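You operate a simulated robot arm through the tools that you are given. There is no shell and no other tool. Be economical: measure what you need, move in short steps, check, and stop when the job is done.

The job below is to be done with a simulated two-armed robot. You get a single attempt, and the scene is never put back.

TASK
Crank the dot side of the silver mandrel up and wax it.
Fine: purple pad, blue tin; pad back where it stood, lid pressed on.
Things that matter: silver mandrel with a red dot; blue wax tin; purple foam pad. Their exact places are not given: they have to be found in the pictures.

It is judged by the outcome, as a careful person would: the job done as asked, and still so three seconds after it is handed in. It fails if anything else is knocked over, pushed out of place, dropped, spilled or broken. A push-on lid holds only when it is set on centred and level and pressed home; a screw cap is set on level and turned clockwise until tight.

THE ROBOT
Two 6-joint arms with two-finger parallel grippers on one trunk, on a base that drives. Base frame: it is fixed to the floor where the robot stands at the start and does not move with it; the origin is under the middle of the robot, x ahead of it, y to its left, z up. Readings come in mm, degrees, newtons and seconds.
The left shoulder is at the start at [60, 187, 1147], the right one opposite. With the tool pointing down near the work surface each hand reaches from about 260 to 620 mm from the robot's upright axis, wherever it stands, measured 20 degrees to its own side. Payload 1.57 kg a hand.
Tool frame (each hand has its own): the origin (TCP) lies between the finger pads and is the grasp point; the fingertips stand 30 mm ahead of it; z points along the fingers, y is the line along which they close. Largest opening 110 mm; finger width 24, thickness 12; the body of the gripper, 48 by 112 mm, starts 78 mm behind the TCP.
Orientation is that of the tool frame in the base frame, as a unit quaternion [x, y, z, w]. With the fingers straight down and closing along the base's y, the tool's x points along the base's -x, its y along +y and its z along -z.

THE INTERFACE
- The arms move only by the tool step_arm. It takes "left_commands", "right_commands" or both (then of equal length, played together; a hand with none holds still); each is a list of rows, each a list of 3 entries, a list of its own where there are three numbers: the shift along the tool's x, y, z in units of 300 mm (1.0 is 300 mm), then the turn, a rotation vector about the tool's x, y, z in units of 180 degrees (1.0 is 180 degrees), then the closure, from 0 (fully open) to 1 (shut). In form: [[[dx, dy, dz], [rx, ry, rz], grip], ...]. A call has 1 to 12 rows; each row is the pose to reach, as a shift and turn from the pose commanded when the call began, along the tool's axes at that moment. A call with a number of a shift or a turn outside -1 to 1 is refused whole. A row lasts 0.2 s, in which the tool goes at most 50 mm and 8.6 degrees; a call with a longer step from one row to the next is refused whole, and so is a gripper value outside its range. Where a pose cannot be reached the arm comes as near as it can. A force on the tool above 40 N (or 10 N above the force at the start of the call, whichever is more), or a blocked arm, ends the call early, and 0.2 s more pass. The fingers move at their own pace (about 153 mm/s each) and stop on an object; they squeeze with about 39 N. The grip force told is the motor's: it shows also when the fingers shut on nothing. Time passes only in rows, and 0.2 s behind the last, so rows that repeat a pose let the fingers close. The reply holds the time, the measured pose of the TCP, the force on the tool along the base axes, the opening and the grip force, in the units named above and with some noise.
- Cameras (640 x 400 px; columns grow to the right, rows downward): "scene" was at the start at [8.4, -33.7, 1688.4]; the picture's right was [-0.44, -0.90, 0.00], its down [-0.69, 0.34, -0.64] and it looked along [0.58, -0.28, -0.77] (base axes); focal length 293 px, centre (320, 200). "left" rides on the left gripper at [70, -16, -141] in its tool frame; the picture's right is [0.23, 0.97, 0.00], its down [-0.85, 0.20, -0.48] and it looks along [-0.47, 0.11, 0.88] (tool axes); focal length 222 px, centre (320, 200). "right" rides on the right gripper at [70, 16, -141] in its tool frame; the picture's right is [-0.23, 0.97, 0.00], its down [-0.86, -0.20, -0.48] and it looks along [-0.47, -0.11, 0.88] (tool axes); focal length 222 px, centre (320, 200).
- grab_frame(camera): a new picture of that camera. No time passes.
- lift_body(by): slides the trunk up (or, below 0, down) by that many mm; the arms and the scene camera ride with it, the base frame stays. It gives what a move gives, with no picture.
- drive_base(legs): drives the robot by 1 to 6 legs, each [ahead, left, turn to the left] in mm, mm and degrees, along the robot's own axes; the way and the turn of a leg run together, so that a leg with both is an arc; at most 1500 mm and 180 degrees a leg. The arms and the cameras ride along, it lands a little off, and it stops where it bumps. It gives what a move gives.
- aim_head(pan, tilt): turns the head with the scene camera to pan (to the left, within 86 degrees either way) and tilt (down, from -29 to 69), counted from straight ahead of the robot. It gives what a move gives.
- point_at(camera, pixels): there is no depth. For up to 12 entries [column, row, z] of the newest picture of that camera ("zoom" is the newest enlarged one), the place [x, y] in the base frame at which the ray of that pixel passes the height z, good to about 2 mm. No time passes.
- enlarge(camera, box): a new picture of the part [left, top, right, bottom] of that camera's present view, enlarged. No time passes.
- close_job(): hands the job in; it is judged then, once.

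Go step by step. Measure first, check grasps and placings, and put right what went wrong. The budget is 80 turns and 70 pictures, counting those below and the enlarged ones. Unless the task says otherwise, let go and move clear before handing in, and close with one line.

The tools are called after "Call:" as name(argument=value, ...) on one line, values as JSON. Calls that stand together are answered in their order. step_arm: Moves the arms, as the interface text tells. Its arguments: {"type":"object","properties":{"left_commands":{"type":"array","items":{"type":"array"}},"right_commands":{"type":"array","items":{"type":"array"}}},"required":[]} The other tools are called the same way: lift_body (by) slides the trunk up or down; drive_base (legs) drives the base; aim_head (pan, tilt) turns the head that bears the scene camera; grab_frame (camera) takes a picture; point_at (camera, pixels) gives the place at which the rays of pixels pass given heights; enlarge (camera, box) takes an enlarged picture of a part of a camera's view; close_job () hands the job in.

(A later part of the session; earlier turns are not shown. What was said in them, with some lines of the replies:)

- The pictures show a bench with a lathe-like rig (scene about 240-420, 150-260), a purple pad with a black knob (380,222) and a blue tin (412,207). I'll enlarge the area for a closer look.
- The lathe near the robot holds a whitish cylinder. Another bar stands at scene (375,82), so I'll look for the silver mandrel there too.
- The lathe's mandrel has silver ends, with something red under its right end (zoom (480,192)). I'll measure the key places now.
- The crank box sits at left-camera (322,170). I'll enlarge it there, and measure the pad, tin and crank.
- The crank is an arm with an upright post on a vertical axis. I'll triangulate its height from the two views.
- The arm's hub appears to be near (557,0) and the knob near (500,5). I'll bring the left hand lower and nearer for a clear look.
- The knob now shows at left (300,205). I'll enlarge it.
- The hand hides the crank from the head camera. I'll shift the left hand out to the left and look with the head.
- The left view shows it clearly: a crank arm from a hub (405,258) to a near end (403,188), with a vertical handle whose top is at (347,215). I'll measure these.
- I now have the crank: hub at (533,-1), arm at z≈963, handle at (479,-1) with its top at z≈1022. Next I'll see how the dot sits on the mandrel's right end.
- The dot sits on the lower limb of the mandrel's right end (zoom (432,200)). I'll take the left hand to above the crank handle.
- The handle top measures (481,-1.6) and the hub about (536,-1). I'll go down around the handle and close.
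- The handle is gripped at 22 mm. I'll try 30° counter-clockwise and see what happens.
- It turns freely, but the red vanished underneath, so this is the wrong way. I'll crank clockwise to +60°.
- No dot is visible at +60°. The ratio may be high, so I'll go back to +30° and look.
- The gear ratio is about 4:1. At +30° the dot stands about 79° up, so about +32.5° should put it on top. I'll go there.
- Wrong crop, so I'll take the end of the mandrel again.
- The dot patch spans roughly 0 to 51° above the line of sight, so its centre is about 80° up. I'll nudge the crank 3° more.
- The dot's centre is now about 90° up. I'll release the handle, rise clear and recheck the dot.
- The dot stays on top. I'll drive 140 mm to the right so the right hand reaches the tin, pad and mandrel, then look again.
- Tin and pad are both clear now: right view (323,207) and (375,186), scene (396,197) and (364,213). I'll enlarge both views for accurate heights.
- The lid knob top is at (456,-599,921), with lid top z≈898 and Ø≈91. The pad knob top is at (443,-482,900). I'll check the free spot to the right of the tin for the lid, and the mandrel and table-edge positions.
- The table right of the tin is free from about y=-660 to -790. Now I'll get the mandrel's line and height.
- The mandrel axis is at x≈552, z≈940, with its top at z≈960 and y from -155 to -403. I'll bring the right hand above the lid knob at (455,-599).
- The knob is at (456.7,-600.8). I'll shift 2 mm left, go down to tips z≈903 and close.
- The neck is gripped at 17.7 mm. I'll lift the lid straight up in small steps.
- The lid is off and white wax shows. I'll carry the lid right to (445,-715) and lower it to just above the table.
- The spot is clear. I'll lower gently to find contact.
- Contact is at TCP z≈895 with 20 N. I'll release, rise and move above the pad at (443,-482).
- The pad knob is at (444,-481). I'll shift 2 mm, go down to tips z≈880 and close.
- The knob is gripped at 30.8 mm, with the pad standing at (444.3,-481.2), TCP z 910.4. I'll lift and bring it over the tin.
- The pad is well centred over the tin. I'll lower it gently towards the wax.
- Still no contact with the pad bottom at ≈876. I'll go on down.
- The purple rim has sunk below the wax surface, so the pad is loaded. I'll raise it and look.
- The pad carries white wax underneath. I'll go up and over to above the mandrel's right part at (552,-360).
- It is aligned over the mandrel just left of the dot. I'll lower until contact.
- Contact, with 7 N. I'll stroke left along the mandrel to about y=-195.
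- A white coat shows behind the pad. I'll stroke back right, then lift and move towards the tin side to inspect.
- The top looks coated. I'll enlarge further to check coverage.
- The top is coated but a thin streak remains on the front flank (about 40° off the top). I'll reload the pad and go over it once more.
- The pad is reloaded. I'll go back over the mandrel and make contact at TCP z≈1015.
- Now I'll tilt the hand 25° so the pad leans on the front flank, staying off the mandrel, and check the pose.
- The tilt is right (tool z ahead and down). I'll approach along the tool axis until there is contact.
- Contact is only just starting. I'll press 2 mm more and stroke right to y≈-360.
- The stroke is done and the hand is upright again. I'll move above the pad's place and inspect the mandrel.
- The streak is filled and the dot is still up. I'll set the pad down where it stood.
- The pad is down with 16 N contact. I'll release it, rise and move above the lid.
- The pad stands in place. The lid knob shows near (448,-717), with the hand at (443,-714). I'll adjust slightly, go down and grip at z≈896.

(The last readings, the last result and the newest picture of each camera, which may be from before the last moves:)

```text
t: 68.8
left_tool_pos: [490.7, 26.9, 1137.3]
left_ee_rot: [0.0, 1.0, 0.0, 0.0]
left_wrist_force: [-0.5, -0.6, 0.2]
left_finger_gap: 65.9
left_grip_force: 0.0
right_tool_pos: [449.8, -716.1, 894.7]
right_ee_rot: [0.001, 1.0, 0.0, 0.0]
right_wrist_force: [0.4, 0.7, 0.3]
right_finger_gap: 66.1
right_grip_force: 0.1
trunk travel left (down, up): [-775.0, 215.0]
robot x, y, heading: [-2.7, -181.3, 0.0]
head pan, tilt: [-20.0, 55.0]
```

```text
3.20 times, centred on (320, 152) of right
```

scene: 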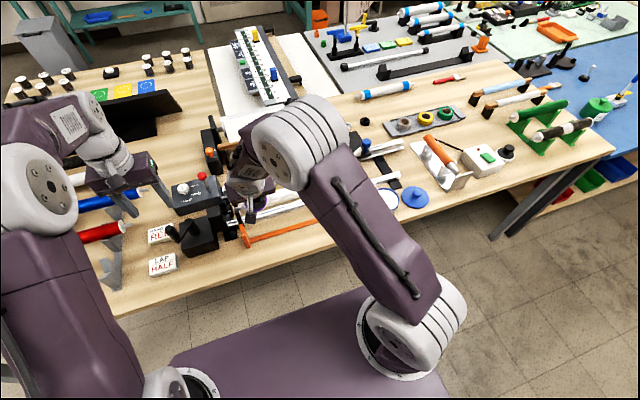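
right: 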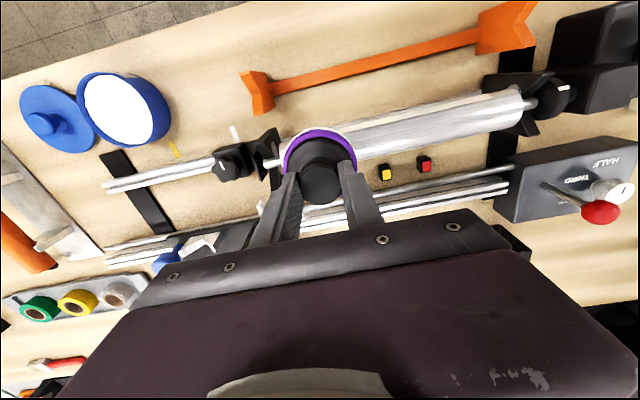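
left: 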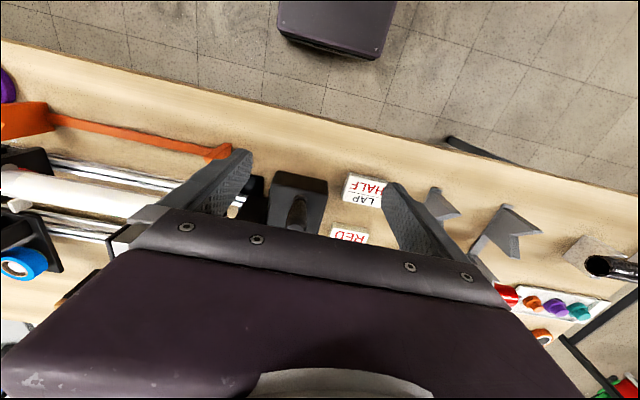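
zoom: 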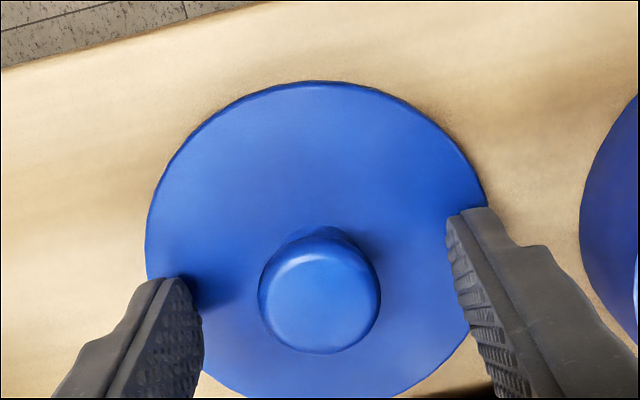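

The knob sits between the fingers just as at the first grasp. I'll close, lift, and carry the lid over the tin to hover.

Call:
step_arm(right_commands=[[[0, 0, 0], [0, 0, 0], 1], [[0, 0, 0], [0, 0, 0], 1], [[0, 0, 0], [0, 0, 0], 1], [[0, 0, -0.1], [0, 0, 0], 1], [[0, 0, -0.23], [0, 0, 0], 1], [[0, 0, -0.35], [0, 0, 0], 1], [[-0.01, 0.13, -0.35], [0, 0, 0], 1], [[-0.02, 0.26, -0.35], [0, 0, 0], 1], [[-0.029, 0.383, -0.35], [0, 0, 0], 1], [[-0.029, 0.383, -0.35], [0, 0, 0], 1], [[-0.029, 0.383, -0.26], [0, 0, 0], 1], [[-0.029, 0.383, -0.2], [0, 0, 0], 1]])

Call:
enlarge(camera="right", box=[220, 90, 420, 215])

Call:
enlarge(camera="scene", box=[350, 160, 430, 210])

```text
t: 71.4
left_tool_pos: [489.5, 27.7, 1137.9]
left_ee_rot: [0.0, 1.0, 0.0, 0.0]
left_wrist_force: [0.3, -0.1, 0.3]
left_finger_gap: 65.9
left_grip_force: 0.1
right_tool_pos: [457.4, -602.2, 956.5]
right_ee_rot: [0.001, 1.0, 0.0, 0.001]
right_wrist_force: [1.1, 0.1, 0.6]
right_finger_gap: 17.7
right_grip_force: 32.2
trunk travel left (down, up): [-775.0, 215.0]
robot x, y, heading: [-0.0, -183.3, -0.1]
head pan, tilt: [-20.0, 55.0]
```

```text
3.20 times, centred on (320, 152) of right
```

zoom: 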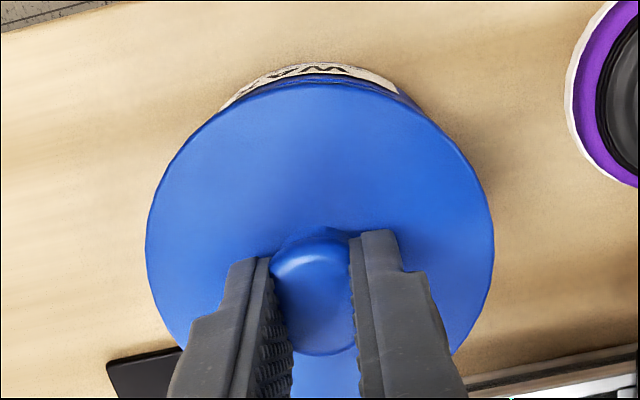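

```text
8.00 times, centred on (390, 185) of scene
```

zoom: 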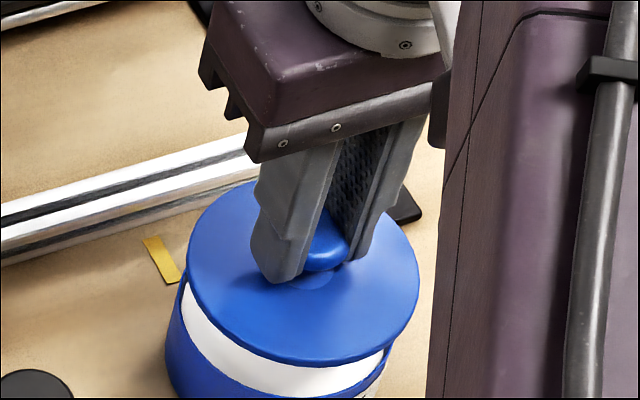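

The lid hovers about 25 mm above seated. I'll measure its edges against the tin centre (455.5,-600.9).

Call:
point_at(camera="right", pixels=[[265.3, 167.6, 924], [374.4, 167.6, 924], [318.4, 115.1, 924], [320, 169.5, 924], [318, 184.5, 947]])

Call:
point_at(camera="zoom", pixels=[[189, 270, 924], [419, 275, 924], [305, 272, 924], [165, 345, 886], [178, 290, 886], [390, 350, 886]])

```text
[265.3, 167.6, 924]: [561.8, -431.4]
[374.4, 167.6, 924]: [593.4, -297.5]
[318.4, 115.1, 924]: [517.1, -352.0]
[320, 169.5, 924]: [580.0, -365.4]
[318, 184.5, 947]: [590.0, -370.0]
```

```text
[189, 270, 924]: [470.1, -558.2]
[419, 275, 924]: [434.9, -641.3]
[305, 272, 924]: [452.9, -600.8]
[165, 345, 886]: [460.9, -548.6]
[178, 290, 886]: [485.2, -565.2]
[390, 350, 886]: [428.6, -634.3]
```

By the scene view the lid centre is about (452.7,-600.3), roughly 2.5 mm too near. I'll shift ahead 2.5 mm and lower to just above the rim.

Call:
step_arm(right_commands=[[[-0.008, 0.002, 0], [0, 0, 0], 1], [[-0.008, 0.002, 0.02], [0, 0, 0], 1], [[-0.008, 0.002, 0.035], [0, 0, 0], 1], [[-0.008, 0.002, 0.035], [0, 0, 0], 1]])

Call:
enlarge(camera="right", box=[220, 90, 420, 215])

Call:
point_at(camera="zoom", pixels=[[145, 250, 913], [494, 250, 913], [315, 82, 913], [320, 256, 913]])

Call:
enlarge(camera="scene", box=[350, 165, 430, 215])

```text
t: 72.4
left_tool_pos: [488.3, 27.9, 1138.5]
left_ee_rot: [0.0, 1.0, 0.0, 0.0]
left_wrist_force: [-0.4, 0.8, 0.2]
left_finger_gap: 66.0
left_grip_force: 0.2
right_tool_pos: [459.3, -602.0, 945.7]
right_ee_rot: [0.001, 1.0, 0.0, 0.0]
right_wrist_force: [0.1, 0.0, 0.0]
right_finger_gap: 17.7
right_grip_force: 32.6
trunk travel left (down, up): [-775.0, 215.0]
robot x, y, heading: [-1.8, -182.9, -0.1]
head pan, tilt: [-20.0, 55.0]
```

```text
3.20 times, centred on (320, 152) of right
```

zoom: 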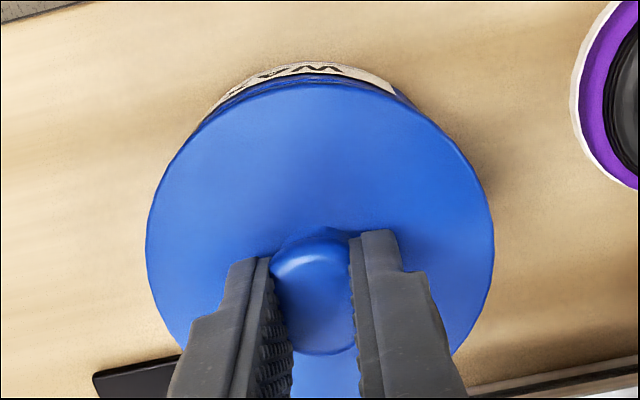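

```text
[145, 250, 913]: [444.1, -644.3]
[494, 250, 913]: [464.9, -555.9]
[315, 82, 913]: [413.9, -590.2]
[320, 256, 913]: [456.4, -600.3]
```

```text
8.00 times, centred on (390, 190) of scene
```

zoom: 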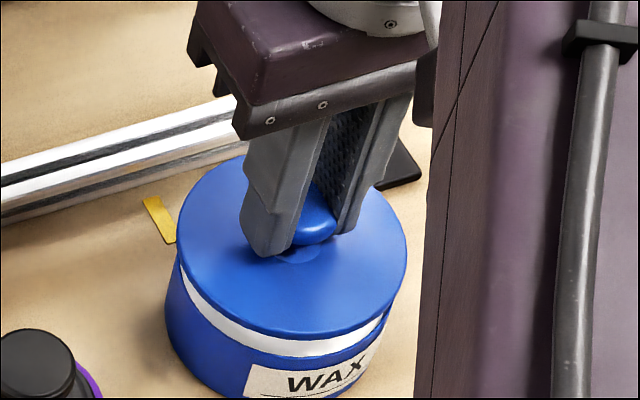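

The lid's edges now match its original seated position within about 1 mm. I'll lower it on and press.

Call:
step_arm(right_commands=[[[-0.002, 0, 0.015], [0, 0, 0], 1], [[-0.002, 0, 0.028], [0, 0, 0], 1], [[-0.002, 0, 0.036], [0, 0, 0], 1], [[-0.002, 0, 0.042], [0, 0, 0], 1], [[-0.002, 0, 0.048], [0, 0, 0], 1]])

```text
t: 73.6
left_tool_pos: [491.0, 28.5, 1136.5]
left_ee_rot: [0.0, 1.0, -0.001, 0.001]
left_wrist_force: [0.3, 0.0, -0.2]
left_finger_gap: 66.1
left_grip_force: 0.0
right_tool_pos: [460.2, -601.3, 932.0]
right_ee_rot: [0.001, 1.0, -0.001, 0.0]
right_wrist_force: [-0.3, 0.9, 0.1]
right_finger_gap: 17.8
right_grip_force: 32.1
trunk travel left (down, up): [-775.0, 215.0]
robot x, y, heading: [-3.1, -184.6, -0.0]
head pan, tilt: [-20.0, 55.0]
```

Call:
step_arm(right_commands=[[[0, 0, 0.006], [0, 0, 0], 1], [[0, 0, 0.012], [0, 0, 0], 1], [[0, 0, 0.018], [0, 0, 0], 1], [[0, 0, 0.024], [0, 0, 0], 1]])

```text
t: 74.6
left_tool_pos: [487.5, 28.9, 1138.8]
left_ee_rot: [0.001, 1.0, 0.0, 0.001]
left_wrist_force: [-1.0, 0.2, 0.2]
left_finger_gap: 65.9
left_grip_force: 0.0
right_tool_pos: [458.9, -599.6, 928.6]
right_ee_rot: [0.001, 1.0, -0.003, 0.003]
right_wrist_force: [2.3, -7.9, 32.1]
right_finger_gap: 17.9
right_grip_force: 32.2
trunk travel left (down, up): [-775.0, 215.0]
robot x, y, heading: [0.8, -178.4, 0.1]
head pan, tilt: [-20.0, 55.0]
```

Contact with 32 N at TCP z≈928.6, about the original seated height. I'll push a little more and see if it yields.

Call:
step_arm(right_commands=[[[0, 0, 0.006], [0, 0, 0], 1], [[0, 0, 0.012], [0, 0, 0], 1], [[0, 0, 0.018], [0, 0, 0], 1]])

Call:
enlarge(camera="scene", box=[350, 165, 430, 215])

```text
t: 75.4
left_tool_pos: [487.2, 30.6, 1138.6]
left_ee_rot: [0.0, 1.0, -0.002, 0.002]
left_wrist_force: [0.4, 0.3, -0.3]
left_finger_gap: 66.0
left_grip_force: 0.1
right_tool_pos: [459.0, -601.4, 923.8]
right_ee_rot: [0.001, 1.0, -0.002, 0.004]
right_wrist_force: [-6.7, 4.5, 21.3]
right_finger_gap: 18.3
right_grip_force: 32.6
trunk travel left (down, up): [-775.0, 215.0]
robot x, y, heading: [-0.5, -181.5, -0.1]
head pan, tilt: [-20.0, 55.0]
stopped in row 3 (right hand): the force on the tool passed its limit (the readings are from after the stop); the commanded pose is now the measured one
```

```text
8.00 times, centred on (390, 190) of scene
```

zoom: 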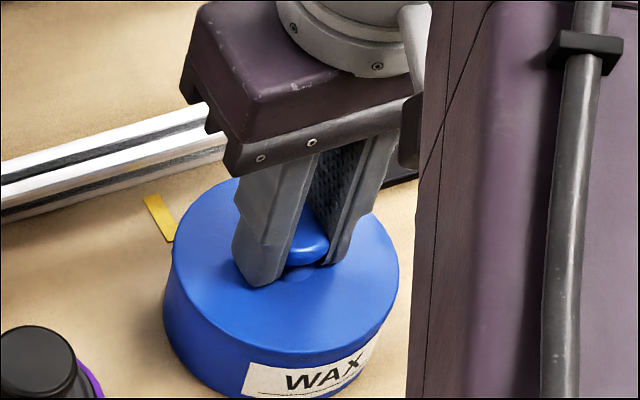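

The lid now looks flush on the tin. I'll release and rise, then press once from above on the knob with shut fingers.

Call:
step_arm(right_commands=[[[0, 0, -0.005], [0, 0, 0], 0.7], [[0, 0, -0.005], [0, 0, 0], 0.4], [[0, 0, -0.005], [0, 0, 0], 0.4], [[0, 0, -0.12], [0, 0, 0], 0.4], [[0, 0, -0.18], [0, 0, 0], 0.7], [[0, 0, -0.18], [0, 0, 0], 1], [[0, 0, -0.18], [0, 0, 0], 1], [[0, 0, -0.18], [0, 0, 0], 1]])

Call:
enlarge(camera="right", box=[220, 90, 420, 215])

Call:
point_at(camera="zoom", pixels=[[320, 200, 898], [320, 200, 921], [320, 260, 921], [200, 200, 898], [440, 200, 898]])

```text
t: 77.2
left_tool_pos: [490.0, 29.2, 1137.3]
left_ee_rot: [0.0, 1.0, 0.001, 0.0]
left_wrist_force: [-0.3, 0.3, -0.3]
left_finger_gap: 65.7
left_grip_force: 0.1
right_tool_pos: [460.2, -602.7, 974.2]
right_ee_rot: [0.0, 1.0, -0.001, 0.002]
right_wrist_force: [0.5, -0.5, -0.5]
right_finger_gap: 0.0
right_grip_force: 21.0
trunk travel left (down, up): [-775.0, 215.0]
robot x, y, heading: [-0.9, -181.8, -0.3]
head pan, tilt: [-20.0, 55.0]
```

```text
3.20 times, centred on (320, 152) of right
```

zoom: 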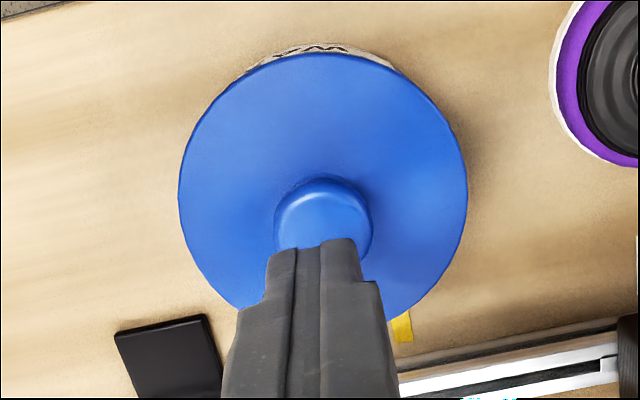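

```text
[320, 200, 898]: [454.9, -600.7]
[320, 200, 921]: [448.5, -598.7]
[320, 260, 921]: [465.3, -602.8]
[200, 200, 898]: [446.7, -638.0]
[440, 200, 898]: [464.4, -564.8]
```

The lid is centred at about (454.7,-600), as at the start. I'll press the knob from above with the shut fingertips.

Call:
step_arm(right_commands=[[[0.012, 0.008, 0.03], [0, 0, 0], 1], [[0.012, 0.008, 0.06], [0, 0, 0], 1], [[0.012, 0.008, 0.07], [0, 0, 0], 1], [[0.012, 0.008, 0.077], [0, 0, 0], 1], [[0.012, 0.008, 0.083], [0, 0, 0], 1], [[0.012, 0.008, 0.09], [0, 0, 0], 1], [[0.012, 0.008, 0.096], [0, 0, 0], 1], [[0.012, 0.008, 0.102], [0, 0, 0], 1]])

```text
t: 79.0
left_tool_pos: [487.4, 29.7, 1139.5]
left_ee_rot: [0.001, 1.0, 0.0, 0.001]
left_wrist_force: [-0.6, 0.1, -1.0]
left_finger_gap: 66.1
left_grip_force: 0.0
right_tool_pos: [457.1, -600.3, 949.1]
right_ee_rot: [0.001, 1.0, -0.003, 0.006]
right_wrist_force: [3.0, -4.0, 26.6]
right_finger_gap: 0.0
right_grip_force: 21.3
trunk travel left (down, up): [-775.0, 215.0]
robot x, y, heading: [2.0, -183.5, -0.2]
head pan, tilt: [-20.0, 55.0]
```

Firm at the original height with 27 N. I'll push to the limit once, then raise away.

Call:
step_arm(right_commands=[[[0, 0, 0.008], [0, 0, 0], 1], [[0, 0, 0.016], [0, 0, 0], 1], [[0, 0, 0.022], [0, 0, 0], 1]])

Call:
step_arm(right_commands=[[[0, 0, -0.1], [0, 0, 0], 1], [[0, 0, -0.25], [0, 0, 0], 1], [[0, 0, -0.4], [0, 0, 0], 1], [[0.15, 0, -0.45], [0, 0, 0], 1], [[0.3, 0, -0.5], [0, 0, 0], 1], [[0.4, 0, -0.55], [0, 0, 0], 0.5]])

Call:
enlarge(camera="scene", box=[230, 130, 430, 250])

```text
t: 79.4
left_tool_pos: [486.8, 29.8, 1138.3]
left_ee_rot: [0.0, 1.0, -0.001, 0.002]
left_wrist_force: [0.5, 0.5, 0.2]
left_finger_gap: 66.0
left_grip_force: 0.0
right_tool_pos: [457.2, -600.3, 949.0]
right_ee_rot: [0.001, 1.0, -0.005, 0.008]
right_wrist_force: [-6.2, 3.7, 23.0]
right_finger_gap: 0.1
right_grip_force: 21.2
trunk travel left (down, up): [-775.0, 215.0]
robot x, y, heading: [-3.9, -183.8, 0.1]
head pan, tilt: [-20.0, 55.0]
stopped in row 2 (right hand): the force on the tool passed its limit (the readings are from after the stop); the commanded pose is now the measured one
```

```text
t: 80.8
left_tool_pos: [489.9, 29.2, 1139.2]
left_ee_rot: [0.0, 1.0, 0.0, 0.0]
left_wrist_force: [0.7, -0.4, -1.1]
left_finger_gap: 65.9
left_grip_force: 0.1
right_tool_pos: [337.3, -597.5, 1106.4]
right_ee_rot: [0.001, 1.0, -0.004, 0.007]
right_wrist_force: [-0.2, -0.6, -0.3]
right_finger_gap: 55.0
right_grip_force: 0.1
trunk travel left (down, up): [-775.0, 215.0]
robot x, y, heading: [-4.2, -185.0, 0.0]
head pan, tilt: [-20.0, 55.0]
```

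```text
3.20 times, centred on (330, 190) of scene
```

zoom: 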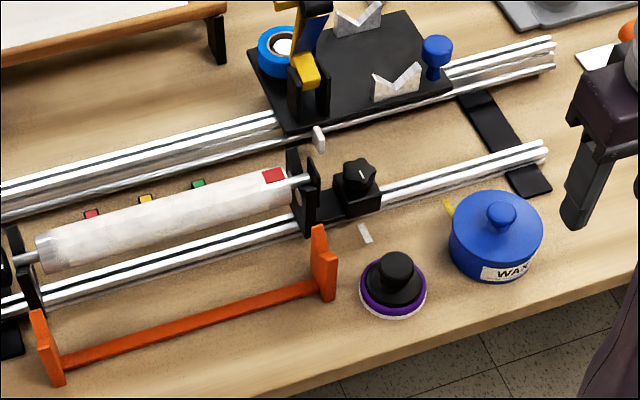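

The final view shows the dot up, the mandrel waxed, the pad back in its place and the lid seated level, with both hands clear. I'm handing in.

Call:
close_job()

```text
The job is handed in.
```

The silver mandrel is cranked dot side up and waxed with the purple pad from the blue tin. The pad is back where it stood, and the lid is centred and pressed on.
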